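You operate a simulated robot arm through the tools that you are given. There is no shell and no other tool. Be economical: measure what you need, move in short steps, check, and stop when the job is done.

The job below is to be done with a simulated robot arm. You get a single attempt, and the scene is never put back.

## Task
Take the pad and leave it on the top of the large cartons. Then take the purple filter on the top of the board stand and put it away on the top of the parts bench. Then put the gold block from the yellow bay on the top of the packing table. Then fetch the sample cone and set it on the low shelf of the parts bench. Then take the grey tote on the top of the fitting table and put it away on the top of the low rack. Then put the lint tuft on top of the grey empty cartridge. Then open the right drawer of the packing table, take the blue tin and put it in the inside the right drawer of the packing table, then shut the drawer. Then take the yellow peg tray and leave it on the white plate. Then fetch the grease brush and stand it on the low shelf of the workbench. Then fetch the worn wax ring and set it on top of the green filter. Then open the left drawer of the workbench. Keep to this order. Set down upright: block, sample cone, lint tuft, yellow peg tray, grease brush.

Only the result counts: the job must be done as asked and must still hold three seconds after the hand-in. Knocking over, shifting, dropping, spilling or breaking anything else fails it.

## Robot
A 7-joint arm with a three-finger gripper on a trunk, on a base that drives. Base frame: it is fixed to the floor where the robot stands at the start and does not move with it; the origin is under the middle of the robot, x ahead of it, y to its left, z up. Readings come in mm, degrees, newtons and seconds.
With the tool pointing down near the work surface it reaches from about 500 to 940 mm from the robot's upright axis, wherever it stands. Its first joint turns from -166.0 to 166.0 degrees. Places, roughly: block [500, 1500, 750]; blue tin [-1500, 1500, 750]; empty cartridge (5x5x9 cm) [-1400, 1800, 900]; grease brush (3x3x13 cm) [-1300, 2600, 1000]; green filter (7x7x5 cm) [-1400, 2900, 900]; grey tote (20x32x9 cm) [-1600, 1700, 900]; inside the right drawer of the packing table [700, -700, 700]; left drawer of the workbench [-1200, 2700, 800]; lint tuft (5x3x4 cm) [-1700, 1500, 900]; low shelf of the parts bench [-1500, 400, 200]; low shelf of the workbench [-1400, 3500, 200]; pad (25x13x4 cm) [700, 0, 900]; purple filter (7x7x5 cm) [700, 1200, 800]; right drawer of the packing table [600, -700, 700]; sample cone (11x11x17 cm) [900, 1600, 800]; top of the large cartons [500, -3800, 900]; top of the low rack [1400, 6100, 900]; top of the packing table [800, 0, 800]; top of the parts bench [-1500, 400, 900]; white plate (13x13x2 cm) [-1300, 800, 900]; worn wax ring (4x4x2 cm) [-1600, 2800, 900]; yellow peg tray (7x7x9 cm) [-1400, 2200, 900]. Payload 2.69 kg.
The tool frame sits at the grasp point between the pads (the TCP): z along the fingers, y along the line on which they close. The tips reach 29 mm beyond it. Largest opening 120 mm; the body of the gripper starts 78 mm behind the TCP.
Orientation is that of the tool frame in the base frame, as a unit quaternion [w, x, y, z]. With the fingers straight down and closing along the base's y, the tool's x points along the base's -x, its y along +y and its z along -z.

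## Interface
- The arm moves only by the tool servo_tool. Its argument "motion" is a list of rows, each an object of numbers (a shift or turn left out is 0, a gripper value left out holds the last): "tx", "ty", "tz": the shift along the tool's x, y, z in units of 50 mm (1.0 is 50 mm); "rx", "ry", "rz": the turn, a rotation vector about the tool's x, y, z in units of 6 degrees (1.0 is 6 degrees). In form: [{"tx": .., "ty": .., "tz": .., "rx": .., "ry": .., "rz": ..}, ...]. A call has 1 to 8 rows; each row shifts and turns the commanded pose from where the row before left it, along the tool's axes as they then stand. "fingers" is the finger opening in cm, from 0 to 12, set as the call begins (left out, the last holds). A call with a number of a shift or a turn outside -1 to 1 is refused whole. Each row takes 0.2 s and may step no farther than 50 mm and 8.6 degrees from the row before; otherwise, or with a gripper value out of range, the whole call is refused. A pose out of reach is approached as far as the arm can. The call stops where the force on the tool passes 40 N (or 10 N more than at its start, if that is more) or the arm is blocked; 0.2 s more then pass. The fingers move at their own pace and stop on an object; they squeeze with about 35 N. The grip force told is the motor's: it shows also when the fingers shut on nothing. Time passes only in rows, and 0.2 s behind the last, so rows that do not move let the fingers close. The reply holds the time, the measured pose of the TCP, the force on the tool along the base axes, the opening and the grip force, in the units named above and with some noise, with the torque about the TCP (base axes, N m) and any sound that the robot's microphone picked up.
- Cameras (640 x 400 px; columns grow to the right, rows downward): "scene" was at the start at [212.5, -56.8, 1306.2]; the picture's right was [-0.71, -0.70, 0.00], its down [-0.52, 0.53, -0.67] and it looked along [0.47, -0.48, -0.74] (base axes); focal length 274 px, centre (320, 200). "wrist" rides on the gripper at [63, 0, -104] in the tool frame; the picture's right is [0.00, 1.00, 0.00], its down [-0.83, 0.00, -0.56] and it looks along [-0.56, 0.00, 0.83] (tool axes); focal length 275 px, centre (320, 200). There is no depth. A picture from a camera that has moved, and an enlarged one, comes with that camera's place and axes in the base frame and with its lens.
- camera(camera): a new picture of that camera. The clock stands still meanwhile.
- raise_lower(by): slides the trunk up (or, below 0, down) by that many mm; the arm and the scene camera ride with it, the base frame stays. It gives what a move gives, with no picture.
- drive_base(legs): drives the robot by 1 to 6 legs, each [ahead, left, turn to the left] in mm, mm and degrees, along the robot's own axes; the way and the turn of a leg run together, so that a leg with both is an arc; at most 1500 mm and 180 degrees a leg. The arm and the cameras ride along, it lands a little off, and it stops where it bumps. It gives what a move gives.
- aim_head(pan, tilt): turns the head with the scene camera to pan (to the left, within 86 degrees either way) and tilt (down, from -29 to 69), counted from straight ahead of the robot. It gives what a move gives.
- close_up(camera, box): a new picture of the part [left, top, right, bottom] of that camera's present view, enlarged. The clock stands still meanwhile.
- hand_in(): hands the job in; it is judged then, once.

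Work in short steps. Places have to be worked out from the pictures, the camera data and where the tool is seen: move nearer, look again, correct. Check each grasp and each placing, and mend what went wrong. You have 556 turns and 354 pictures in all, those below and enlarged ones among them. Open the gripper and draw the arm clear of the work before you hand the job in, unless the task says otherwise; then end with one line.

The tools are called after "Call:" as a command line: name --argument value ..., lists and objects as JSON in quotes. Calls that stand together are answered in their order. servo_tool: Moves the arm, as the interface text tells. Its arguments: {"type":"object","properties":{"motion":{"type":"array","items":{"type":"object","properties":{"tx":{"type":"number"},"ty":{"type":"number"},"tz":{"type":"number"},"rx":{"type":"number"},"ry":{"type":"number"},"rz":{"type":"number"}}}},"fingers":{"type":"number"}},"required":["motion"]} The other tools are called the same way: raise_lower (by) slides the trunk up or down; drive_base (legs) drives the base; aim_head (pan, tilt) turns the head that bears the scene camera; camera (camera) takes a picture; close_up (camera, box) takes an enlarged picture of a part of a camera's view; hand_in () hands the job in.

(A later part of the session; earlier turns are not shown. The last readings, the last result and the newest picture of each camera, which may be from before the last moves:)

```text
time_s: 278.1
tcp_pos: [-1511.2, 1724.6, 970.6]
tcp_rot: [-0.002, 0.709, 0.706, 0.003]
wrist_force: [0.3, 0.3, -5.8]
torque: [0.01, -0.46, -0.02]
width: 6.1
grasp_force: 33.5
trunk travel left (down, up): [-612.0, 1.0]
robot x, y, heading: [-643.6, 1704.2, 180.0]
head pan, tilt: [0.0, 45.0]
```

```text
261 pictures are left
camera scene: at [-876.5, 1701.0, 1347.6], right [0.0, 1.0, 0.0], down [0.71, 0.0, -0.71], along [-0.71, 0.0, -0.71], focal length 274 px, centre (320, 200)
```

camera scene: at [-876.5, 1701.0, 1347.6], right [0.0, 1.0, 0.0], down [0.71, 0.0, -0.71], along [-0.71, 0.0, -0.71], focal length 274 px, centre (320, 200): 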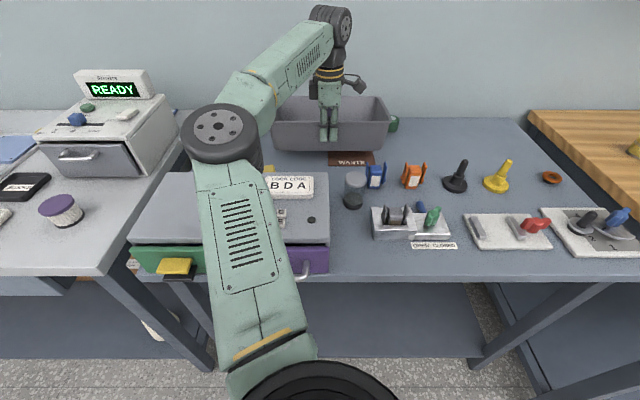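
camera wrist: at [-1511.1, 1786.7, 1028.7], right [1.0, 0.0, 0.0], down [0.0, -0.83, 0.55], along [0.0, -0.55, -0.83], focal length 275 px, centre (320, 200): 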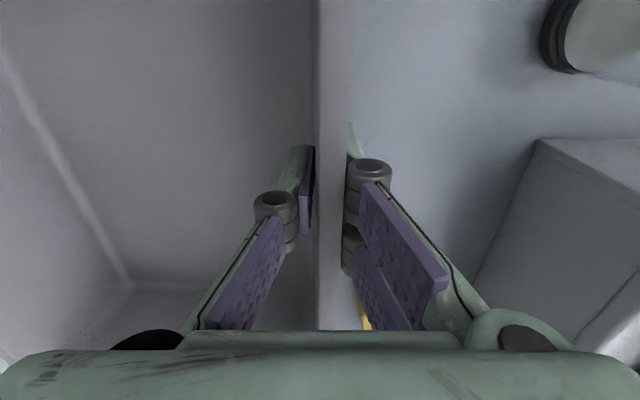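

Lifted cleanly (≈6 N). I raise it while drawing back slightly, to clear the boxes in front.

Call:
servo_tool --motion '[{"tz": -0.7}, {"tz": -0.6, "ty": 0.3}, {"tz": -0.6, "ty": 0.3}, {"tz": -0.5, "ty": 0.3}]'

Call:
camera --camera "scene"

```text
time_s: 279.1
tcp_pos: [-1465.3, 1721.9, 1095.4]
tcp_rot: [-0.002, 0.707, 0.707, 0.003]
wrist_force: [0.5, -0.7, -4.7]
torque: [-0.02, -0.49, -0.02]
width: 5.9
grasp_force: 33.5
trunk travel left (down, up): [-612.0, 1.0]
robot x, y, heading: [-640.8, 1703.0, 179.8]
head pan, tilt: [0.0, 45.0]
```

```text
260 pictures are left
camera scene: at [-875.7, 1701.0, 1347.8], right [0.0, 1.0, 0.0], down [0.71, 0.0, -0.71], along [-0.71, 0.0, -0.71], focal length 274 px, centre (320, 200)
```

scene: 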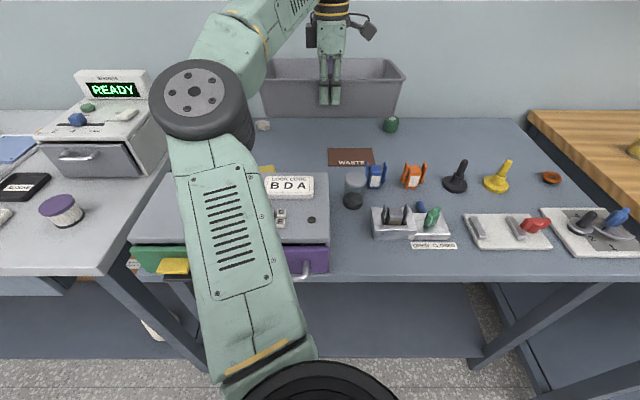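

The tote clears everything. I back up, draw the arm in, and turn north.

Call:
drive_base --legs '[[-300, 0, 0]]'

Call:
servo_tool --motion '[{"ty": 0.8}, {"ty": 0.8}, {"ty": 0.8}, {"ty": 0.8}, {"ty": 0.8}]'

Call:
drive_base --legs '[[0, 0, -90], [1200, -200, 0]]'

Call:
aim_head --pan -20 --tilt 15

Call:
camera --camera "scene"

```text
time_s: 281.1
tcp_pos: [-1166.4, 1723.9, 1095.1]
tcp_rot: [-0.002, 0.708, 0.706, 0.003]
wrist_force: [-0.2, -0.2, -6.1]
torque: [0.01, -0.45, -0.01]
width: 6.0
grasp_force: 33.7
trunk travel left (down, up): [-612.0, 1.0]
robot x, y, heading: [-339.5, 1702.8, 180.2]
head pan, tilt: [0.0, 45.0]
```

```text
time_s: 282.3
tcp_pos: [-969.0, 1725.5, 1092.8]
tcp_rot: [-0.002, 0.708, 0.706, 0.002]
wrist_force: [0.5, 0.4, -5.4]
torque: [0.02, -0.44, -0.01]
width: 5.8
grasp_force: 33.2
trunk travel left (down, up): [-612.0, 1.0]
robot x, y, heading: [-341.6, 1702.4, 179.7]
head pan, tilt: [0.0, 45.0]
```

```text
time_s: 292.4
tcp_pos: [-136.7, 3529.4, 1093.5]
tcp_rot: [0.002, 1.0, 0.005, 0.004]
wrist_force: [0.3, 0.4, -4.9]
torque: [-0.5, -0.01, -0.01]
width: 6.2
grasp_force: 33.6
trunk travel left (down, up): [-612.0, 1.0]
robot x, y, heading: [-150.0, 2900.9, 90.6]
head pan, tilt: [0.0, 45.0]
```

```text
time_s: 293.3
tcp_pos: [-137.5, 3528.2, 1093.8]
tcp_rot: [0.001, 1.0, 0.005, 0.003]
wrist_force: [0.7, -0.3, -6.2]
torque: [-0.51, 0.04, -0.01]
width: 6.1
grasp_force: 33.8
trunk travel left (down, up): [-612.0, 1.0]
robot x, y, heading: [-153.7, 2903.6, 90.8]
head pan, tilt: [-20.0, 15.0]
```

```text
259 pictures are left
camera scene: at [-121.6, 3143.6, 1394.4], right [0.94, -0.33, 0.0], down [-0.09, -0.25, -0.97], along [0.32, 0.91, -0.26], focal length 274 px, centre (320, 200)
```

scene: 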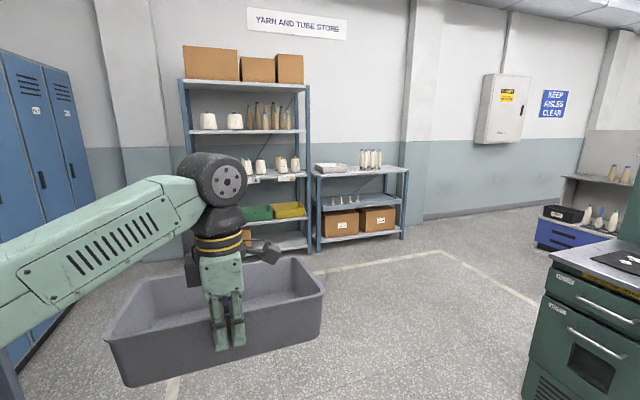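

The low rack's top front edge runs at y≈5800, x 760–1920, with a tray left and cones right. I drive up and across to face it.

Call:
drive_base --legs '[[1400, 0, 0], [300, 0, 0], [0, -1300, 0]]'

Call:
aim_head --pan 0 --tilt 20

Call:
camera --camera "scene"

```text
time_s: 312.2
tcp_pos: [1173.9, 5275.2, 1092.1]
tcp_rot: [0.001, 1.0, 0.003, 0.004]
wrist_force: [-0.6, -0.8, -5.3]
torque: [-0.47, -0.02, 0.0]
width: 6.0
grasp_force: 33.2
trunk travel left (down, up): [-612.0, 1.0]
robot x, y, heading: [1158.2, 4645.8, 90.4]
head pan, tilt: [-20.0, 15.0]
```

```text
time_s: 313.1
tcp_pos: [1173.8, 5274.5, 1093.5]
tcp_rot: [0.0, 1.0, 0.002, 0.003]
wrist_force: [0.7, 0.2, -5.3]
torque: [-0.46, 0.0, -0.01]
width: 6.0
grasp_force: 33.8
trunk travel left (down, up): [-612.0, 1.0]
robot x, y, heading: [1159.1, 4643.8, 90.3]
head pan, tilt: [0.0, 20.0]
```

```text
258 pictures are left
camera scene: at [1155.9, 4894.2, 1386.4], right [1.0, 0.01, 0.0], down [0.0, -0.34, -0.94], along [-0.01, 0.94, -0.34], focal length 274 px, centre (320, 200)
```

scene: 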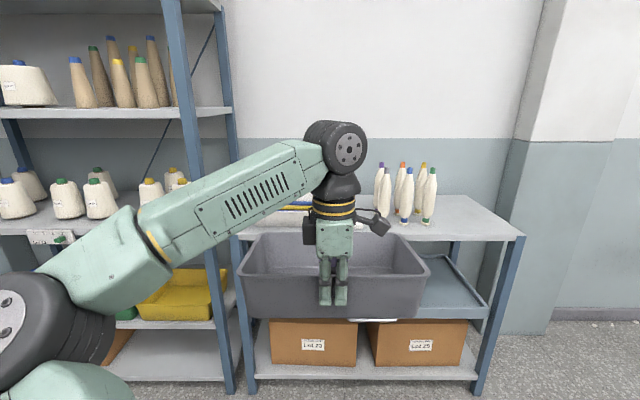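

Objects stand on the rack top: I shift right and look back at it with the head to find free space.

Call:
drive_base --legs '[[0, -550, 0]]'

Call:
aim_head --pan 28 --tilt 25

Call:
camera --camera "scene"

Call:
aim_head --pan -25 --tilt 25

Call:
camera --camera "scene"

```text
time_s: 317.8
tcp_pos: [1729.4, 5274.8, 1092.7]
tcp_rot: [0.001, 1.0, -0.003, 0.003]
wrist_force: [0.3, -0.2, -4.5]
torque: [-0.47, -0.01, -0.01]
width: 6.1
grasp_force: 33.6
trunk travel left (down, up): [-612.0, 1.0]
robot x, y, heading: [1704.2, 4643.1, 89.9]
head pan, tilt: [0.0, 20.0]
```

```text
time_s: 318.8
tcp_pos: [1730.6, 5275.5, 1093.4]
tcp_rot: [0.0, 1.0, -0.003, 0.004]
wrist_force: [0.2, 1.0, -4.6]
torque: [-0.46, -0.02, 0.0]
width: 6.0
grasp_force: 33.6
trunk travel left (down, up): [-612.0, 1.0]
robot x, y, heading: [1705.4, 4644.4, 89.7]
head pan, tilt: [28.0, 25.0]
```

```text
257 pictures are left
camera scene: at [1665.0, 4884.0, 1378.3], right [0.88, 0.47, 0.0], down [0.2, -0.37, -0.91], along [-0.42, 0.8, -0.42], focal length 274 px, centre (320, 200)
```

scene: 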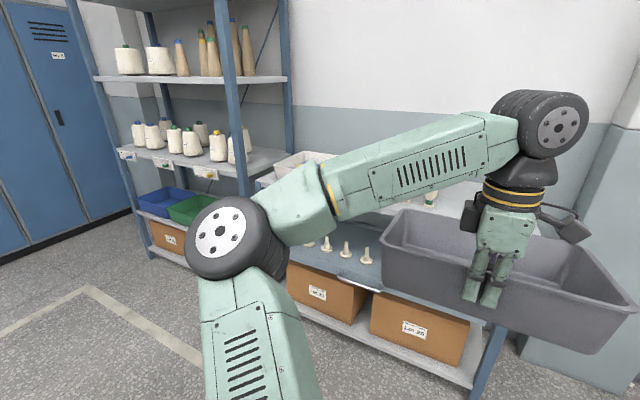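

```text
time_s: 320.0
tcp_pos: [1730.0, 5274.0, 1093.6]
tcp_rot: [0.001, 1.0, -0.002, 0.004]
wrist_force: [1.3, 0.4, -5.5]
torque: [-0.46, 0.0, 0.02]
width: 5.9
grasp_force: 33.4
trunk travel left (down, up): [-612.0, 1.0]
robot x, y, heading: [1708.7, 4648.5, 90.0]
head pan, tilt: [-25.0, 25.0]
```

```text
256 pictures are left
camera scene: at [1747.1, 4885.9, 1378.3], right [0.91, -0.42, 0.0], down [-0.18, -0.38, -0.91], along [0.38, 0.82, -0.42], focal length 274 px, centre (320, 200)
```

scene: 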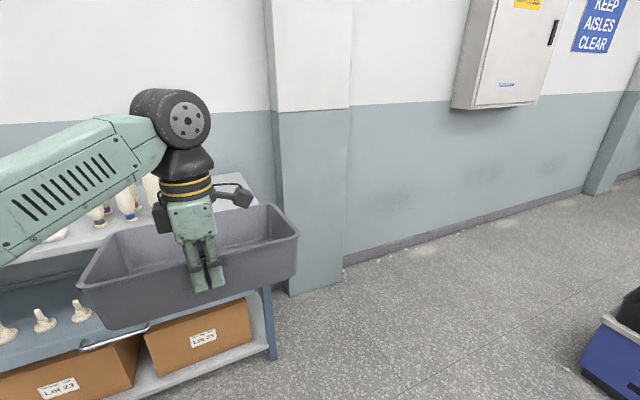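

Free space is on the rack's right end (x≈1650–1916); the tote must lie there lengthwise along y. I turn the hand a further −90°, so the tote extends to the hand's left and I hold its right-hand wall.

Call:
servo_tool --motion '[{"rz": -1}, {"rz": -1}, {"rz": -1}, {"rz": -1}, {"rz": -1}, {"rz": -1}, {"rz": -1}, {"rz": -1}]'

Call:
servo_tool --motion '[{"rz": -1}, {"rz": -1}, {"rz": -1}, {"rz": -1}, {"rz": -1}, {"rz": -1}, {"rz": -1}]'

Call:
aim_head --pan 0 --tilt 25

Call:
camera --camera "scene"

```text
time_s: 321.8
tcp_pos: [1729.7, 5275.1, 1093.2]
tcp_rot: [0.002, 0.914, 0.405, 0.002]
wrist_force: [-0.4, 0.0, -4.1]
torque: [-0.32, -0.38, -0.01]
width: 6.2
grasp_force: 33.8
trunk travel left (down, up): [-612.0, 1.0]
robot x, y, heading: [1704.9, 4647.4, 89.8]
head pan, tilt: [-25.0, 25.0]
```

```text
time_s: 323.4
tcp_pos: [1730.3, 5275.6, 1092.8]
tcp_rot: [0.003, 0.709, 0.706, 0.002]
wrist_force: [-0.4, -0.6, -5.6]
torque: [0.0, -0.48, -0.02]
width: 6.0
grasp_force: 33.0
trunk travel left (down, up): [-612.0, 1.0]
robot x, y, heading: [1704.9, 4649.4, 89.6]
head pan, tilt: [-25.0, 25.0]
```

```text
time_s: 324.3
tcp_pos: [1730.2, 5276.0, 1093.3]
tcp_rot: [0.004, 0.709, 0.705, 0.002]
wrist_force: [0.8, -0.2, -5.7]
torque: [-0.01, -0.48, -0.02]
width: 5.9
grasp_force: 33.7
trunk travel left (down, up): [-612.0, 1.0]
robot x, y, heading: [1705.6, 4646.7, 89.5]
head pan, tilt: [0.0, 25.0]
```

```text
255 pictures are left
camera scene: at [1708.2, 4894.5, 1378.3], right [1.0, 0.0, 0.0], down [0.0, -0.42, -0.91], along [0.0, 0.91, -0.42], focal length 274 px, centre (320, 200)
```

scene: 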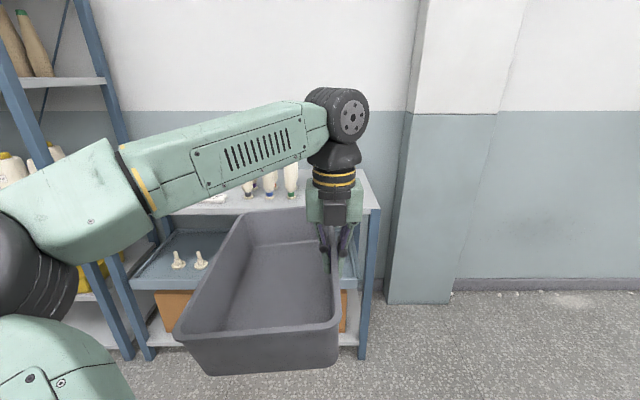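

The free end is x 1630–1925. I aim the held wall at x≈1888 and the tote centre at y≈6020; first driving right, then forward.

Call:
drive_base --legs '[[0, -155, 0.4], [300, 0, 0]]'

Call:
camera --camera "scene"

```text
time_s: 327.8
tcp_pos: [1880.1, 5575.6, 1093.2]
tcp_rot: [0.003, 0.707, 0.708, 0.001]
wrist_force: [0.5, 0.3, -5.5]
torque: [0.01, -0.45, -0.03]
width: 5.8
grasp_force: 33.3
trunk travel left (down, up): [-612.0, 1.0]
robot x, y, heading: [1863.7, 4947.6, 90.2]
head pan, tilt: [0.0, 25.0]
```

```text
254 pictures are left
camera scene: at [1860.6, 5194.3, 1378.1], right [1.0, 0.0, 0.0], down [0.0, -0.42, -0.91], along [0.0, 0.91, -0.42], focal length 274 px, centre (320, 200)
```

scene: 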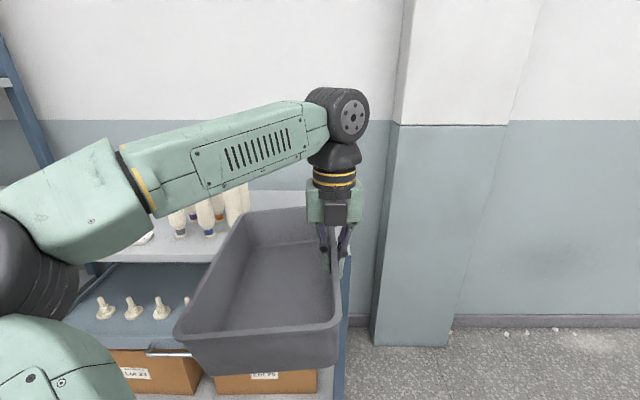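

Call:
drive_base --legs '[[220, 0, -0.2]]'

Call:
servo_tool --motion '[{"tx": 0.8}, {"tx": 0.8}, {"tx": 0.8}, {"tx": 0.8}]'

Call:
camera --camera "scene"

Call:
camera --camera "wrist"

```text
time_s: 329.4
tcp_pos: [1883.2, 5794.0, 1092.3]
tcp_rot: [0.003, 0.709, 0.705, 0.001]
wrist_force: [0.5, 1.5, -5.1]
torque: [-0.03, -0.49, -0.01]
width: 5.9
grasp_force: 33.7
trunk travel left (down, up): [-612.0, 1.0]
robot x, y, heading: [1859.4, 5160.9, 89.9]
head pan, tilt: [0.0, 25.0]
```

```text
time_s: 330.4
tcp_pos: [1884.5, 5954.1, 1089.9]
tcp_rot: [0.003, 0.709, 0.705, 0.001]
wrist_force: [0.2, 0.5, -5.1]
torque: [-0.03, -0.48, -0.02]
width: 5.9
grasp_force: 34.1
trunk travel left (down, up): [-612.0, 1.0]
robot x, y, heading: [1860.2, 5165.5, 89.8]
head pan, tilt: [0.0, 25.0]
```

```text
253 pictures are left
camera scene: at [1862.1, 5413.0, 1378.1], right [1.0, 0.0, 0.0], down [0.0, -0.42, -0.91], along [0.0, 0.91, -0.42], focal length 274 px, centre (320, 200)
```

scene: 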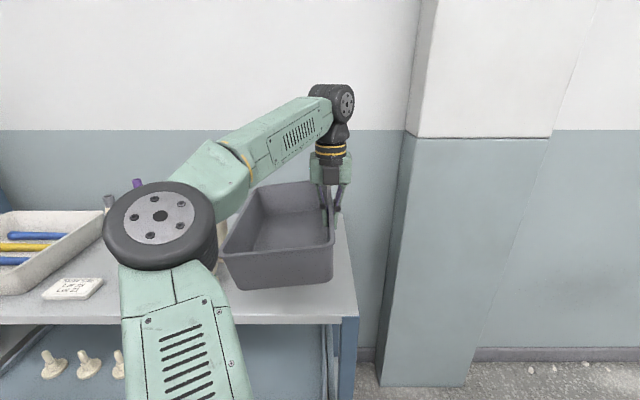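

```text
252 pictures are left
camera wrist: at [1882.8, 6016.5, 1194.8], right [1.0, 0.0, 0.01], down [0.0, -0.83, 0.56], along [0.01, -0.56, -0.83], focal length 275 px, centre (320, 200)
```

wrist: 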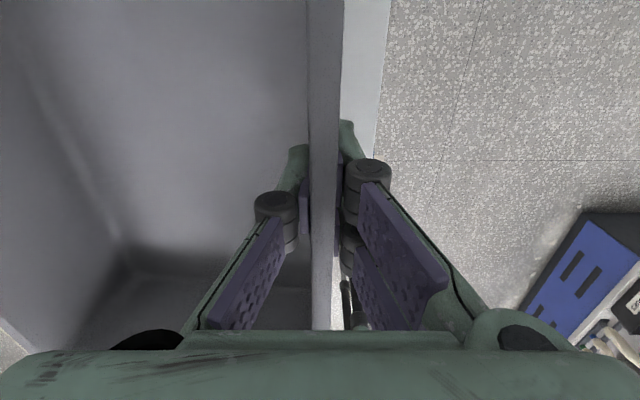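

The rack's right edge is at x≈1945. I shift 15 mm right, extend to y≈6015 and lower.

Call:
servo_tool --motion '[{"tx": 0.65, "ty": 0.3}, {"tx": 0.6}, {"tz": 0.7}, {"tz": 0.7}, {"tz": 0.5}]'

Call:
camera --camera "scene"

Call:
camera --camera "wrist"

```text
time_s: 331.6
tcp_pos: [1902.2, 6016.1, 996.9]
tcp_rot: [0.003, 0.709, 0.705, 0.002]
wrist_force: [-0.6, 0.7, -5.0]
torque: [-0.03, -0.48, -0.02]
width: 6.5
grasp_force: 33.9
trunk travel left (down, up): [-612.0, 1.0]
robot x, y, heading: [1863.4, 5165.8, 89.8]
head pan, tilt: [0.0, 25.0]
```

```text
251 pictures are left
camera scene: at [1861.8, 5412.8, 1378.2], right [1.0, 0.0, 0.0], down [0.0, -0.42, -0.91], along [0.0, 0.91, -0.42], focal length 274 px, centre (320, 200)
```

scene: 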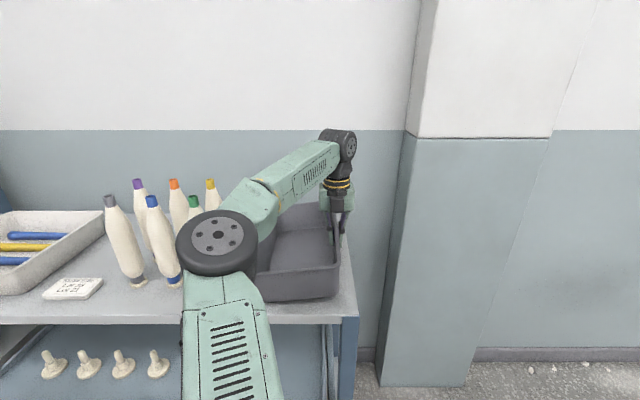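

```text
250 pictures are left
camera wrist: at [1900.6, 6079.5, 1100.9], right [1.0, 0.0, 0.01], down [0.0, -0.83, 0.56], along [0.01, -0.56, -0.83], focal length 275 px, centre (320, 200)
```

wrist: 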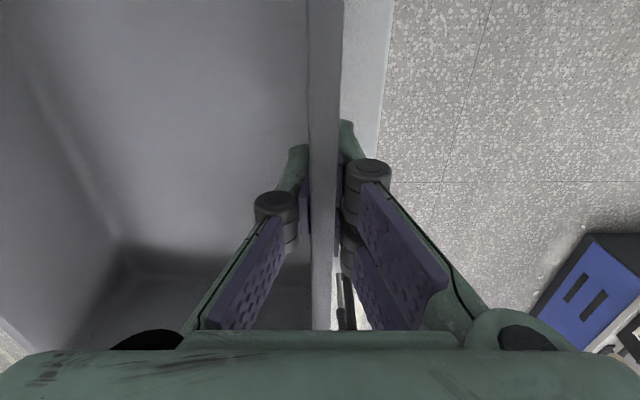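

Call:
servo_tool --motion '[{"tz": 0.15}, {"tz": 0.1}, {"tz": 0.08}, {"tz": 0.08}, {"tz": 0.08}, {"tz": 0.08}, {"tz": 0.08}, {"tz": 0.08}]'

Call:
camera --camera "scene"

```text
time_s: 333.4
tcp_pos: [1899.6, 6014.1, 962.5]
tcp_rot: [0.003, 0.709, 0.705, 0.002]
wrist_force: [5.6, 2.8, 15.4]
torque: [-1.11, 1.4, -0.07]
width: 8.4
grasp_force: 35.1
trunk travel left (down, up): [-612.0, 1.0]
robot x, y, heading: [1863.8, 5163.1, 90.2]
head pan, tilt: [0.0, 25.0]
```

```text
249 pictures are left
camera scene: at [1862.4, 5410.7, 1378.9], right [1.0, 0.0, 0.0], down [0.0, -0.42, -0.91], along [0.0, 0.91, -0.42], focal length 274 px, centre (320, 200)
```

scene: 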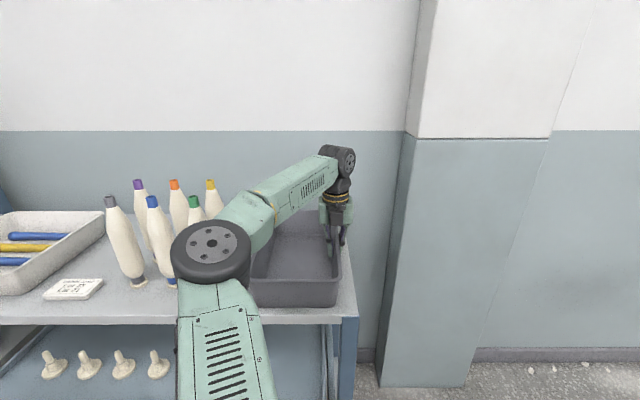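

The tote is down on the rack. I open moderately and rise.

Call:
servo_tool --motion '[{}, {}, {}]' --fingers 4

Call:
servo_tool --motion '[{"tz": -0.4}, {"tz": -0.8}, {"tz": -0.8}, {"tz": -0.4}]'

Call:
camera --camera "scene"

Call:
camera --camera "wrist"

```text
time_s: 334.2
tcp_pos: [1900.4, 6014.9, 962.1]
tcp_rot: [0.003, 0.708, 0.706, 0.002]
wrist_force: [-0.1, -0.1, 1.2]
torque: [0.0, 0.03, -0.01]
width: 40.0
grasp_force: 0.1
trunk travel left (down, up): [-612.0, 1.0]
robot x, y, heading: [1859.3, 5165.3, 89.8]
head pan, tilt: [0.0, 25.0]
```

```text
time_s: 335.2
tcp_pos: [1898.7, 6013.3, 1080.2]
tcp_rot: [0.003, 0.709, 0.705, 0.003]
wrist_force: [0.1, 0.6, 0.7]
torque: [0.0, -0.03, -0.01]
width: 39.9
grasp_force: 0.1
trunk travel left (down, up): [-612.0, 1.0]
robot x, y, heading: [1859.4, 5164.9, 89.9]
head pan, tilt: [0.0, 25.0]
```

```text
248 pictures are left
camera scene: at [1861.9, 5411.8, 1378.4], right [1.0, 0.0, 0.0], down [0.0, -0.42, -0.91], along [0.0, 0.91, -0.42], focal length 274 px, centre (320, 200)
```

scene: 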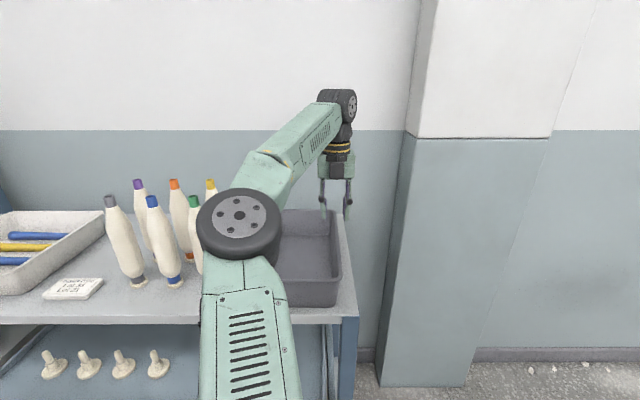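

```text
247 pictures are left
camera wrist: at [1897.6, 6077.2, 1184.6], right [1.0, 0.0, 0.01], down [0.0, -0.83, 0.56], along [0.01, -0.56, -0.83], focal length 275 px, centre (320, 200)
```

wrist: 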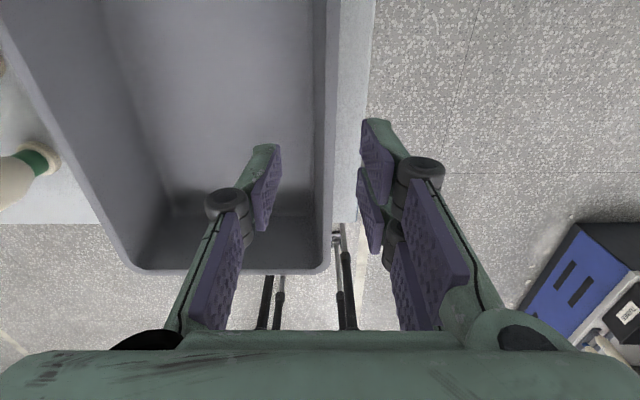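

The tote sits fully on the rack. I back straight off, then draw in and restore the hand rotation.

Call:
drive_base --legs '[[-500, 0, 0]]'

Call:
servo_tool --motion '[{"tx": -0.8, "rz": 0.5}, {"rz": 1}, {"rz": 1}, {"rz": 1}, {"rz": 1}, {"rz": 1}, {"rz": 1}, {"rz": 1}]' --fingers 8

Call:
servo_tool --motion '[{"rz": 1}, {"rz": 1}, {"rz": 1}, {"rz": 1}, {"rz": 1}, {"rz": 1}, {"rz": 1}, {"rz": 0.5}]'

Call:
servo_tool --motion '[{"rz": 1}, {"rz": 1}, {"rz": 1}, {"rz": 1}, {"rz": 1}, {"rz": 1}, {"rz": 1}, {"rz": 1}]'

Call:
servo_tool --motion '[{"rz": 1}, {"rz": 1}, {"rz": 1}, {"rz": 1}, {"rz": 1}, {"rz": 1}, {"rz": 1}]'

```text
time_s: 338.2
tcp_pos: [1895.7, 5512.7, 1080.2]
tcp_rot: [0.004, 0.707, 0.707, 0.002]
wrist_force: [0.7, 1.2, 0.1]
torque: [0.05, 0.02, 0.01]
width: 39.8
grasp_force: 0.0
trunk travel left (down, up): [-612.0, 1.0]
robot x, y, heading: [1858.0, 4661.9, 89.9]
head pan, tilt: [0.0, 25.0]
```

```text
time_s: 340.0
tcp_pos: [1896.3, 5474.0, 1080.9]
tcp_rot: [0.001, 0.924, 0.382, 0.003]
wrist_force: [0.3, 0.5, -0.1]
torque: [0.02, 0.0, 0.01]
width: 80.1
grasp_force: 0.0
trunk travel left (down, up): [-612.0, 1.0]
robot x, y, heading: [1861.9, 4664.6, 90.3]
head pan, tilt: [0.0, 25.0]
```

```text
time_s: 341.8
tcp_pos: [1895.8, 5474.6, 1080.5]
tcp_rot: [0.001, 1.0, -0.001, 0.004]
wrist_force: [-0.4, 0.9, 0.0]
torque: [0.03, -0.03, -0.01]
width: 80.2
grasp_force: 0.1
trunk travel left (down, up): [-612.0, 1.0]
robot x, y, heading: [1858.3, 4665.0, 89.9]
head pan, tilt: [0.0, 25.0]
```

```text
time_s: 343.6
tcp_pos: [1895.1, 5474.4, 1080.5]
tcp_rot: [0.0, 0.913, -0.408, 0.003]
wrist_force: [-0.1, -0.9, -0.1]
torque: [-0.01, 0.03, 0.0]
width: 80.1
grasp_force: 0.0
trunk travel left (down, up): [-612.0, 1.0]
robot x, y, heading: [1860.1, 4665.5, 90.0]
head pan, tilt: [0.0, 25.0]
```

```text
time_s: 345.2
tcp_pos: [1896.4, 5474.1, 1081.3]
tcp_rot: [0.002, -0.706, 0.708, -0.003]
wrist_force: [0.2, -0.3, 0.0]
torque: [-0.03, 0.02, 0.0]
width: 80.3
grasp_force: 0.0
trunk travel left (down, up): [-612.0, 1.0]
robot x, y, heading: [1863.3, 4666.7, 90.1]
head pan, tilt: [0.0, 25.0]
```

Hand restored. I retract a bit and drive back to the fitting table.

Call:
servo_tool --motion '[{"tx": 0.8}, {"tx": 0.8}, {"tx": 0.8}, {"tx": 0.8}]'

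Call:
drive_base --legs '[[0, 1400, 0], [0, 700, 0], [-1500, 0, 0], [-1470, 0, 0], [0, 0, 90]]'

Call:
aim_head --pan 0 --tilt 40

Call:
camera --camera "scene"

```text
time_s: 346.2
tcp_pos: [1896.5, 5311.4, 1080.7]
tcp_rot: [0.002, -0.707, 0.708, -0.003]
wrist_force: [-0.2, 0.2, 1.2]
torque: [-0.01, 0.0, -0.01]
width: 80.0
grasp_force: 0.1
trunk travel left (down, up): [-612.0, 1.0]
robot x, y, heading: [1860.4, 4662.4, 90.0]
head pan, tilt: [0.0, 25.0]
```

```text
time_s: 380.5
tcp_pos: [-794.3, 1692.8, 1082.1]
tcp_rot: [-0.003, 0.999, 0.036, 0.001]
wrist_force: [0.5, 0.4, -0.2]
torque: [-0.03, -0.05, 0.0]
width: 80.2
grasp_force: 0.0
trunk travel left (down, up): [-612.0, 1.0]
robot x, y, heading: [-144.9, 1703.7, -175.8]
head pan, tilt: [0.0, 25.0]
```

```text
time_s: 381.3
tcp_pos: [-794.0, 1693.5, 1081.8]
tcp_rot: [-0.003, 0.999, 0.035, 0.001]
wrist_force: [-1.4, -0.1, -1.2]
torque: [-0.01, -0.01, 0.0]
width: 80.1
grasp_force: 0.0
trunk travel left (down, up): [-612.0, 1.0]
robot x, y, heading: [-143.8, 1701.0, -175.8]
head pan, tilt: [0.0, 40.0]
```

```text
246 pictures are left
camera scene: at [-383.9, 1684.6, 1355.1], right [-0.07, 1.0, 0.0], down [0.64, 0.05, -0.77], along [-0.76, -0.06, -0.64], focal length 274 px, centre (320, 200)
```

scene: 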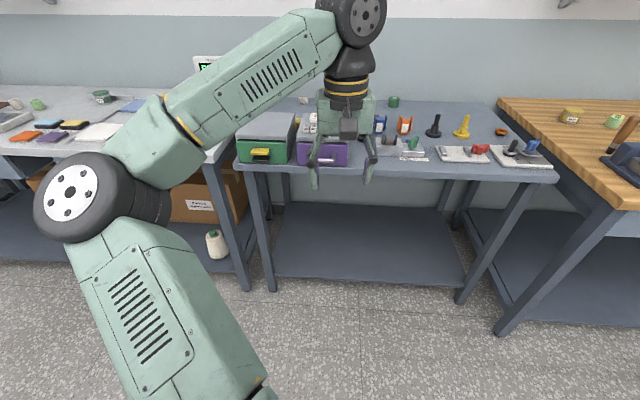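

I approach the fitting table again with the robot centred near y≈1600.

Call:
drive_base --legs '[[0, 0, -4.2], [480, 100, 0]]'

Call:
servo_tool --motion '[{"tx": -0.6, "ty": 0.4}, {"tx": -0.6, "ty": 0.4}, {"tx": -0.6, "ty": 0.4}, {"tx": -0.6, "ty": 0.4}]'

Call:
camera --camera "wrist"

Call:
camera --camera "scene"

```text
time_s: 384.6
tcp_pos: [-1271.0, 1641.5, 1081.7]
tcp_rot: [-0.004, 1.0, 0.0, 0.0]
wrist_force: [-0.7, -0.4, -0.3]
torque: [0.01, 0.01, -0.01]
width: 80.1
grasp_force: 0.0
trunk travel left (down, up): [-612.0, 1.0]
robot x, y, heading: [-623.5, 1600.7, -179.7]
head pan, tilt: [0.0, 40.0]
```

```text
time_s: 385.6
tcp_pos: [-1390.5, 1560.0, 1080.5]
tcp_rot: [-0.004, 1.0, 0.0, 0.001]
wrist_force: [-0.2, -0.9, -0.8]
torque: [-0.01, 0.0, 0.01]
width: 80.2
grasp_force: 0.0
trunk travel left (down, up): [-612.0, 1.0]
robot x, y, heading: [-621.3, 1601.6, -179.7]
head pan, tilt: [0.0, 40.0]
```

```text
245 pictures are left
camera wrist: at [-1328.7, 1559.9, 1183.9], right [0.0, -1.0, -0.01], down [-0.83, -0.01, 0.55], along [-0.55, 0.0, -0.83], focal length 275 px, centre (320, 200)
```

wrist: 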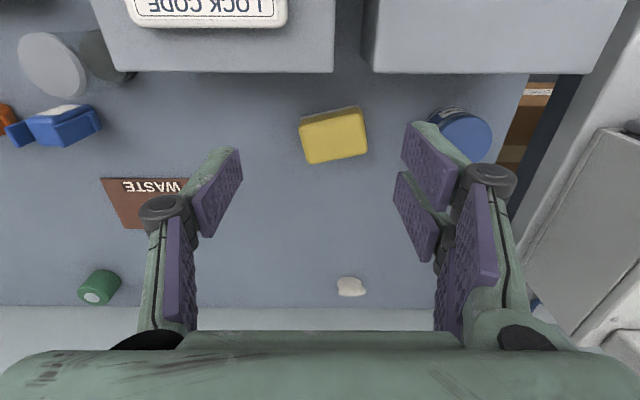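

```text
244 pictures are left
camera scene: at [-862.6, 1602.9, 1355.0], right [0.0, 1.0, 0.0], down [0.64, 0.0, -0.77], along [-0.77, 0.0, -0.64], focal length 274 px, centre (320, 200)
```

scene: 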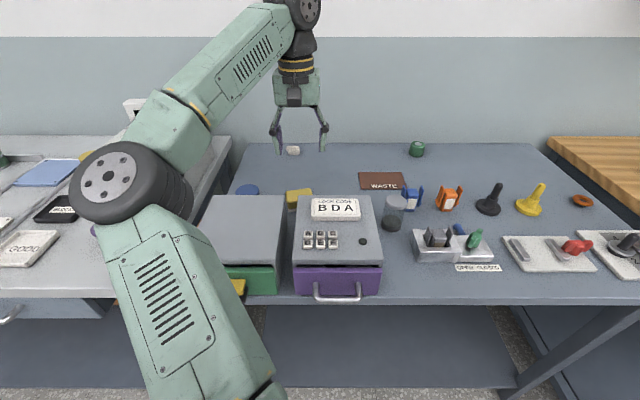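

The lint tuft is near (−1725, 1503) and the grey cartridge near (−1356, 1775). I enlarge both.

Call:
close_up --camera "scene" --box '[340, 130, 520, 290]'

Call:
close_up --camera "wrist" --box '[300, 250, 400, 320]'

Call:
close_up --camera "wrist" --box '[0, 0, 160, 120]'

```text
2.50 times, centred on (430, 210) of scene
camera zoom: at [-862.6, 1602.9, 1355.0], right [0.0, 1.0, 0.0], down [0.64, 0.0, -0.77], along [-0.77, 0.0, -0.64], focal length 684 px, centre (45, 175)
```

zoom: 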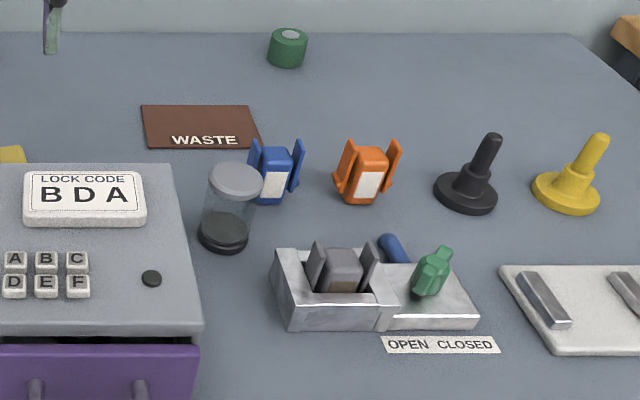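

```text
5.71 times, centred on (350, 285) of wrist
camera zoom: at [-1328.7, 1559.9, 1183.9], right [0.0, -1.0, -0.01], down [-0.83, -0.01, 0.55], along [-0.55, 0.0, -0.83], focal length 1573 px, centre (149, -286)
```

zoom: 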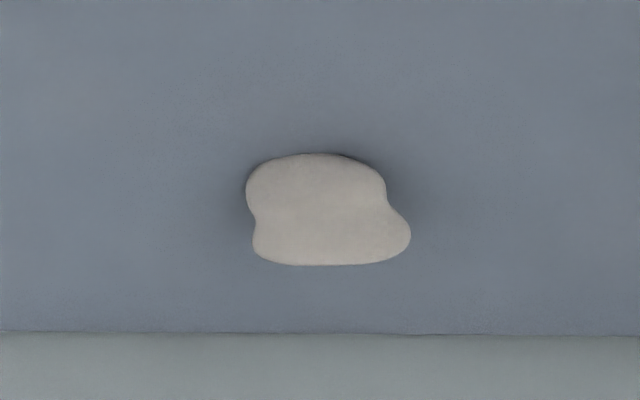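

```text
3.33 times, centred on (80, 60) of wrist
camera zoom: at [-1328.7, 1559.9, 1183.9], right [0.0, -1.0, -0.01], down [-0.83, -0.01, 0.55], along [-0.55, 0.0, -0.83], focal length 918 px, centre (1120, 667)
```

zoom: 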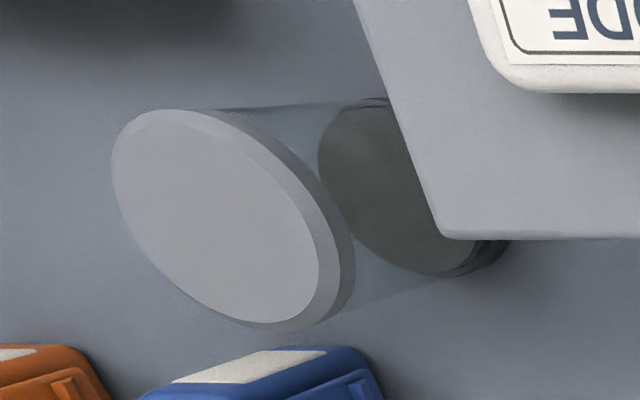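

The lid-topped clear cylinder is the empty cartridge; the lint is about 5 cm long in y. I drive slightly closer, line up, and tilt the tool 45° forward to reach it.

Call:
drive_base --legs '[[90, 0, -0.3]]'

Call:
servo_tool --motion '[{"ry": -1}, {"ry": -1}, {"ry": -1}, {"ry": -1}, {"ry": -1}, {"ry": -1}, {"ry": -1}, {"ry": -0.5}]'

Call:
camera --camera "wrist"

```text
time_s: 386.7
tcp_pos: [-1482.6, 1563.3, 1078.3]
tcp_rot: [-0.003, 1.0, -0.003, 0.002]
wrist_force: [-0.5, -1.1, -0.7]
torque: [-0.02, -0.08, 0.0]
width: 79.8
grasp_force: 0.1
trunk travel left (down, up): [-612.0, 1.0]
robot x, y, heading: [-712.2, 1600.7, 180.1]
head pan, tilt: [0.0, 40.0]
```

```text
time_s: 388.5
tcp_pos: [-1481.6, 1564.3, 1078.9]
tcp_rot: [-0.004, 0.924, -0.001, -0.383]
wrist_force: [0.1, 0.0, -1.0]
torque: [0.01, 0.0, -0.01]
width: 80.4
grasp_force: 0.1
trunk travel left (down, up): [-612.0, 1.0]
robot x, y, heading: [-711.5, 1605.1, 179.7]
head pan, tilt: [0.0, 40.0]
```

```text
240 pictures are left
camera wrist: at [-1364.1, 1563.8, 1109.2], right [0.0, -1.0, -0.01], down [-0.2, -0.01, 0.98], along [-0.98, 0.0, -0.2], focal length 275 px, centre (320, 200)
```

wrist: 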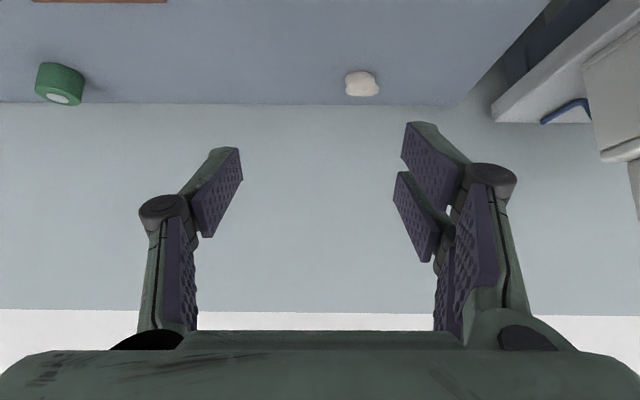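

I approach along the tool axis toward the lint at (−1716, 1506).

Call:
servo_tool --motion '[{"tz": 0.9, "tx": -0.06, "ty": 0.23}, {"tz": 0.9, "tx": -0.06, "ty": 0.23}, {"tz": 0.9, "tx": -0.06, "ty": 0.23}, {"tz": 0.9, "tx": -0.06, "ty": 0.23}, {"tz": 0.9, "tx": -0.06, "ty": 0.23}]'

Call:
camera --camera "wrist"

Call:
camera --camera "scene"

```text
time_s: 389.7
tcp_pos: [-1653.3, 1506.9, 930.4]
tcp_rot: [-0.004, 0.924, -0.001, -0.381]
wrist_force: [-0.9, 0.2, -0.1]
torque: [0.01, 0.03, 0.0]
width: 80.1
grasp_force: 0.0
trunk travel left (down, up): [-612.0, 1.0]
robot x, y, heading: [-712.8, 1606.4, 179.9]
head pan, tilt: [0.0, 40.0]
```

```text
239 pictures are left
camera wrist: at [-1535.1, 1506.4, 958.9], right [0.0, -1.0, -0.01], down [-0.2, -0.01, 0.98], along [-0.98, 0.0, -0.2], focal length 275 px, centre (320, 200)
```

wrist: 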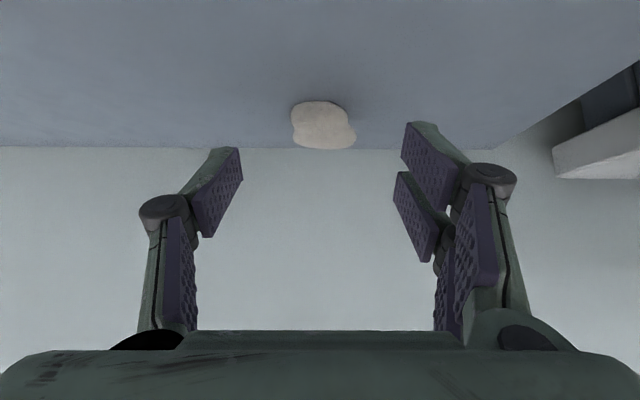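

```text
238 pictures are left
camera scene: at [-953.9, 1604.1, 1355.0], right [0.0, 1.0, 0.0], down [0.64, 0.0, -0.77], along [-0.77, 0.0, -0.64], focal length 274 px, centre (320, 200)
```

scene: 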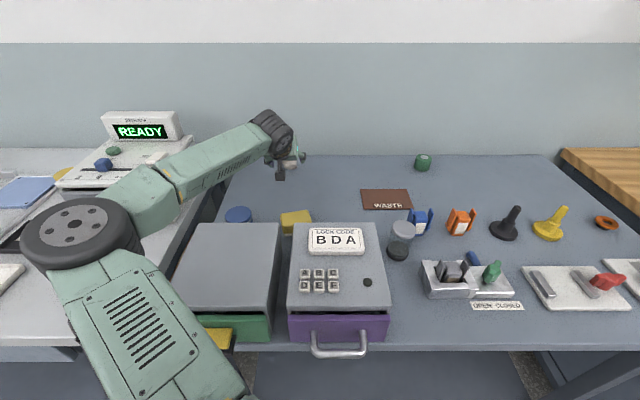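

Call:
servo_tool --motion '[{"tz": 0.8, "tx": -0.12, "ty": 0.04}, {"tz": 0.5, "tx": -0.08}, {"tz": 0.3, "tx": -0.04}]'

Call:
camera --camera "wrist"

```text
time_s: 390.5
tcp_pos: [-1715.7, 1507.1, 883.3]
tcp_rot: [-0.004, 0.924, 0.0, -0.382]
wrist_force: [-0.5, 0.2, 0.0]
torque: [0.0, 0.03, 0.0]
width: 80.3
grasp_force: 0.0
trunk travel left (down, up): [-612.0, 1.0]
robot x, y, heading: [-716.0, 1602.1, 180.0]
head pan, tilt: [0.0, 40.0]
```

```text
237 pictures are left
camera wrist: at [-1599.0, 1506.4, 911.9], right [0.0, -1.0, -0.01], down [-0.2, -0.01, 0.98], along [-0.98, 0.0, -0.2], focal length 275 px, centre (320, 200)
```

wrist: 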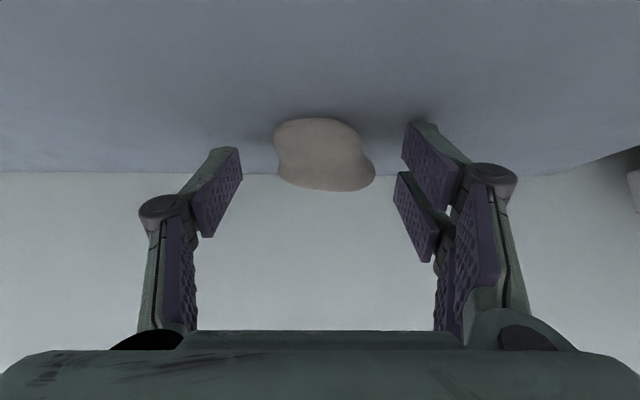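

Call:
servo_tool --motion '[{"tz": 0.09, "tx": 0.05}, {}]'

Call:
servo_tool --motion '[{}, {}, {}, {}]' --fingers 0

Call:
camera --camera "wrist"

```text
time_s: 391.1
tcp_pos: [-1717.3, 1507.0, 881.9]
tcp_rot: [-0.003, 0.923, -0.001, -0.384]
wrist_force: [-1.6, -0.9, 13.0]
torque: [-0.72, 0.01, -0.03]
width: 84.0
grasp_force: 2.4
trunk travel left (down, up): [-612.0, 1.0]
robot x, y, heading: [-714.5, 1605.4, 179.9]
head pan, tilt: [0.0, 40.0]
```

```text
time_s: 392.0
tcp_pos: [-1720.1, 1497.5, 885.4]
tcp_rot: [0.002, 0.922, 0.002, -0.387]
wrist_force: [-1.1, -5.1, 12.5]
torque: [-0.47, 0.1, 0.02]
width: 42.4
grasp_force: 22.2
trunk travel left (down, up): [-612.0, 1.0]
robot x, y, heading: [-717.5, 1602.4, -180.0]
head pan, tilt: [0.0, 40.0]
stopped in row 4: the force on the tool passed its limit at 41 N (the readings are from after the stop); the commanded pose is now the measured one
```

```text
236 pictures are left
camera wrist: at [-1600.6, 1498.6, 913.2], right [0.01, -1.0, 0.0], down [-0.18, 0.0, 0.98], along [-0.98, -0.01, -0.18], focal length 275 px, centre (320, 200)
```

wrist: 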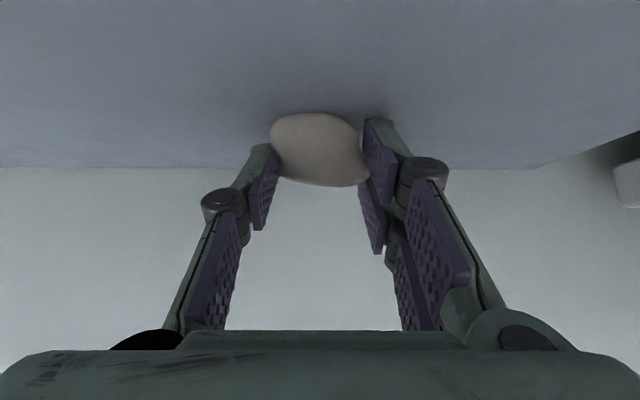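

The fingertips brushed the table; the lint is between the pads at 42 mm. I let it settle and lift slightly.

Call:
servo_tool --motion '[{"tz": -0.04, "tx": -0.04}, {}, {}]'

Call:
servo_tool --motion '[{"tz": -0.2, "tx": -0.2}, {"tz": -0.4, "tx": -0.4}, {"tz": -0.4, "tx": -0.4}]'

Call:
camera --camera "wrist"

Call:
close_up --camera "scene" --box '[200, 80, 360, 220]'

```text
time_s: 392.8
tcp_pos: [-1718.7, 1499.1, 884.7]
tcp_rot: [0.001, 0.923, 0.002, -0.385]
wrist_force: [-0.2, -8.8, 14.6]
torque: [-0.68, 0.13, 0.1]
width: 37.7
grasp_force: 34.9
trunk travel left (down, up): [-612.0, 1.0]
robot x, y, heading: [-715.6, 1608.7, 180.1]
head pan, tilt: [0.0, 40.0]
```

```text
time_s: 393.6
tcp_pos: [-1717.9, 1501.3, 955.3]
tcp_rot: [0.001, 0.923, 0.002, -0.385]
wrist_force: [0.8, -0.2, -0.4]
torque: [-0.03, -0.03, -0.02]
width: 36.7
grasp_force: 35.1
trunk travel left (down, up): [-612.0, 1.0]
robot x, y, heading: [-713.4, 1605.7, 179.9]
head pan, tilt: [0.0, 40.0]
```

```text
235 pictures are left
camera wrist: at [-1600.7, 1500.7, 983.6], right [0.01, -1.0, 0.0], down [-0.19, 0.0, 0.98], along [-0.98, -0.01, -0.19], focal length 275 px, centre (320, 200)
```

wrist: 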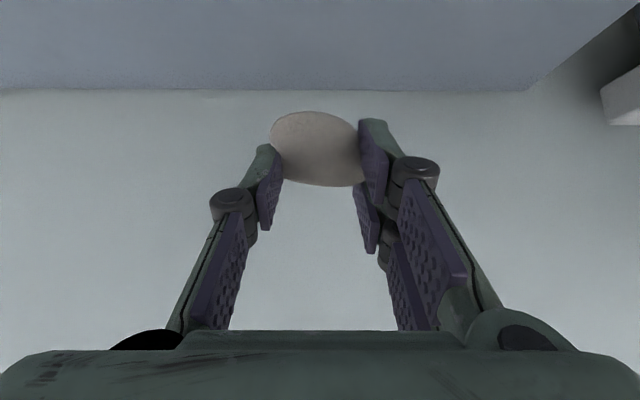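

```text
2.86 times, centred on (280, 150) of scene
camera zoom: at [-952.8, 1603.5, 1355.1], right [0.0, 1.0, 0.0], down [0.64, 0.0, -0.77], along [-0.77, 0.0, -0.64], focal length 782 px, centre (434, 343)
```

zoom: 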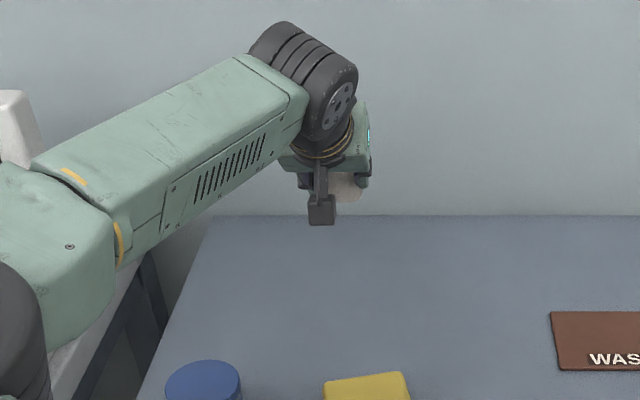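

The lint is held near the fingertips. I raise it, back the robot and shift toward the cartridge.

Call:
servo_tool --motion '[{"tz": -0.6, "tx": -0.6}, {"tz": -0.6, "tx": -0.6}, {"tz": -0.3, "tx": -0.3}]'

Call:
drive_base --legs '[[-120, -200, 0]]'

Call:
servo_tool --motion '[{"tz": -0.55, "tx": 0.55, "ty": -0.3}, {"tz": -0.55, "tx": 0.55, "ty": -0.3}, {"tz": -0.55, "tx": 0.55, "ty": -0.3}, {"tz": -0.55, "tx": 0.55, "ty": -0.3}]'

Call:
camera --camera "wrist"

Call:
camera --camera "scene"

```text
time_s: 394.4
tcp_pos: [-1721.1, 1500.9, 1061.4]
tcp_rot: [0.001, 0.923, 0.003, -0.385]
wrist_force: [-0.4, -0.8, 0.1]
torque: [0.03, 0.0, 0.0]
width: 36.1
grasp_force: 35.2
trunk travel left (down, up): [-612.0, 1.0]
robot x, y, heading: [-711.3, 1604.8, 179.9]
head pan, tilt: [0.0, 40.0]
```

```text
time_s: 396.6
tcp_pos: [-1599.3, 1705.7, 1061.5]
tcp_rot: [0.0, 0.923, 0.001, -0.384]
wrist_force: [-0.4, -0.1, -0.2]
torque: [-0.03, -0.02, 0.0]
width: 34.9
grasp_force: 34.9
trunk travel left (down, up): [-612.0, 1.0]
robot x, y, heading: [-590.2, 1808.6, 179.8]
head pan, tilt: [0.0, 40.0]
```

```text
time_s: 397.6
tcp_pos: [-1444.9, 1768.4, 1060.1]
tcp_rot: [0.0, 0.923, 0.0, -0.384]
wrist_force: [0.9, -0.8, -0.6]
torque: [-0.02, 0.0, -0.03]
width: 35.1
grasp_force: 35.2
trunk travel left (down, up): [-612.0, 1.0]
robot x, y, heading: [-592.7, 1806.7, 179.8]
head pan, tilt: [0.0, 40.0]
```

```text
233 pictures are left
camera wrist: at [-1327.2, 1767.9, 1090.1], right [0.0, -1.0, 0.0], down [-0.19, 0.0, 0.98], along [-0.98, 0.0, -0.19], focal length 275 px, centre (320, 200)
```

wrist: 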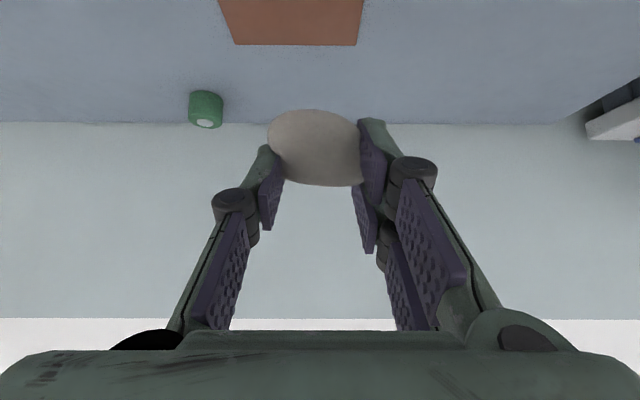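

```text
232 pictures are left
camera scene: at [-830.5, 1807.3, 1355.2], right [0.0, 1.0, 0.0], down [0.64, 0.0, -0.77], along [-0.77, 0.0, -0.64], focal length 274 px, centre (320, 200)
```

scene: 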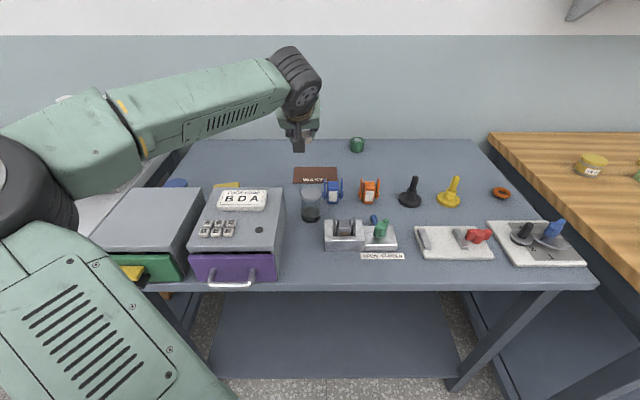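

Call:
servo_tool --motion '[{"tz": -0.45, "tx": 0.45, "ty": -0.1}, {"tz": -0.45, "tx": 0.45, "ty": -0.1}, {"tz": 0.35, "tx": 0.35}]'

Call:
camera --camera "wrist"

Call:
close_up --camera "scene" --box '[240, 100, 400, 240]'

```text
time_s: 398.4
tcp_pos: [-1382.2, 1776.5, 1036.5]
tcp_rot: [0.0, 0.923, 0.001, -0.384]
wrist_force: [-0.6, 0.3, -0.7]
torque: [0.02, 0.0, 0.02]
width: 34.8
grasp_force: 34.4
trunk travel left (down, up): [-612.0, 1.0]
robot x, y, heading: [-590.2, 1800.7, 179.8]
head pan, tilt: [0.0, 40.0]
```

```text
231 pictures are left
camera wrist: at [-1264.4, 1776.2, 1064.9], right [0.0, -1.0, 0.0], down [-0.19, -0.01, 0.98], along [-0.98, 0.0, -0.19], focal length 275 px, centre (320, 200)
```

wrist: 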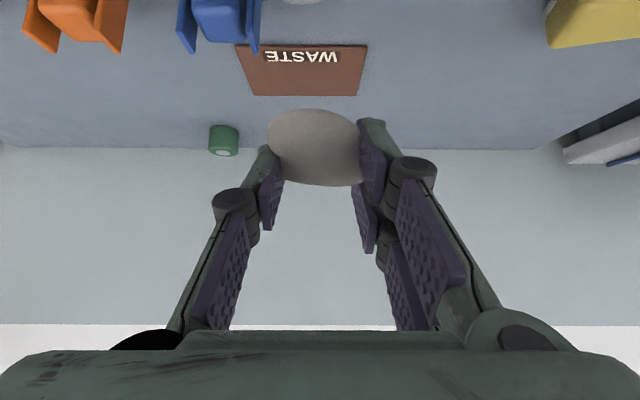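

```text
2.86 times, centred on (320, 170) of scene
camera zoom: at [-831.4, 1807.1, 1355.0], right [0.0, 1.0, 0.0], down [0.64, 0.0, -0.77], along [-0.77, 0.0, -0.64], focal length 782 px, centre (320, 286)
```

zoom: 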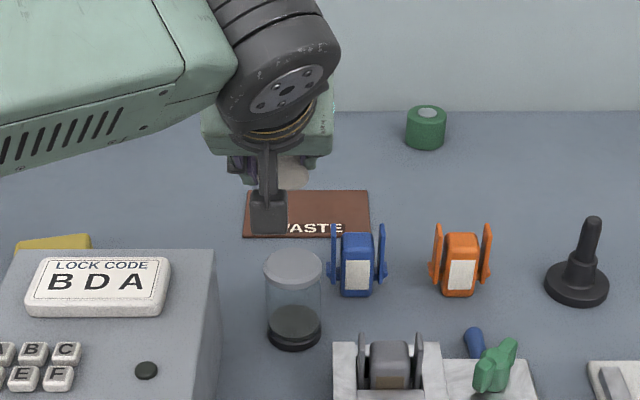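

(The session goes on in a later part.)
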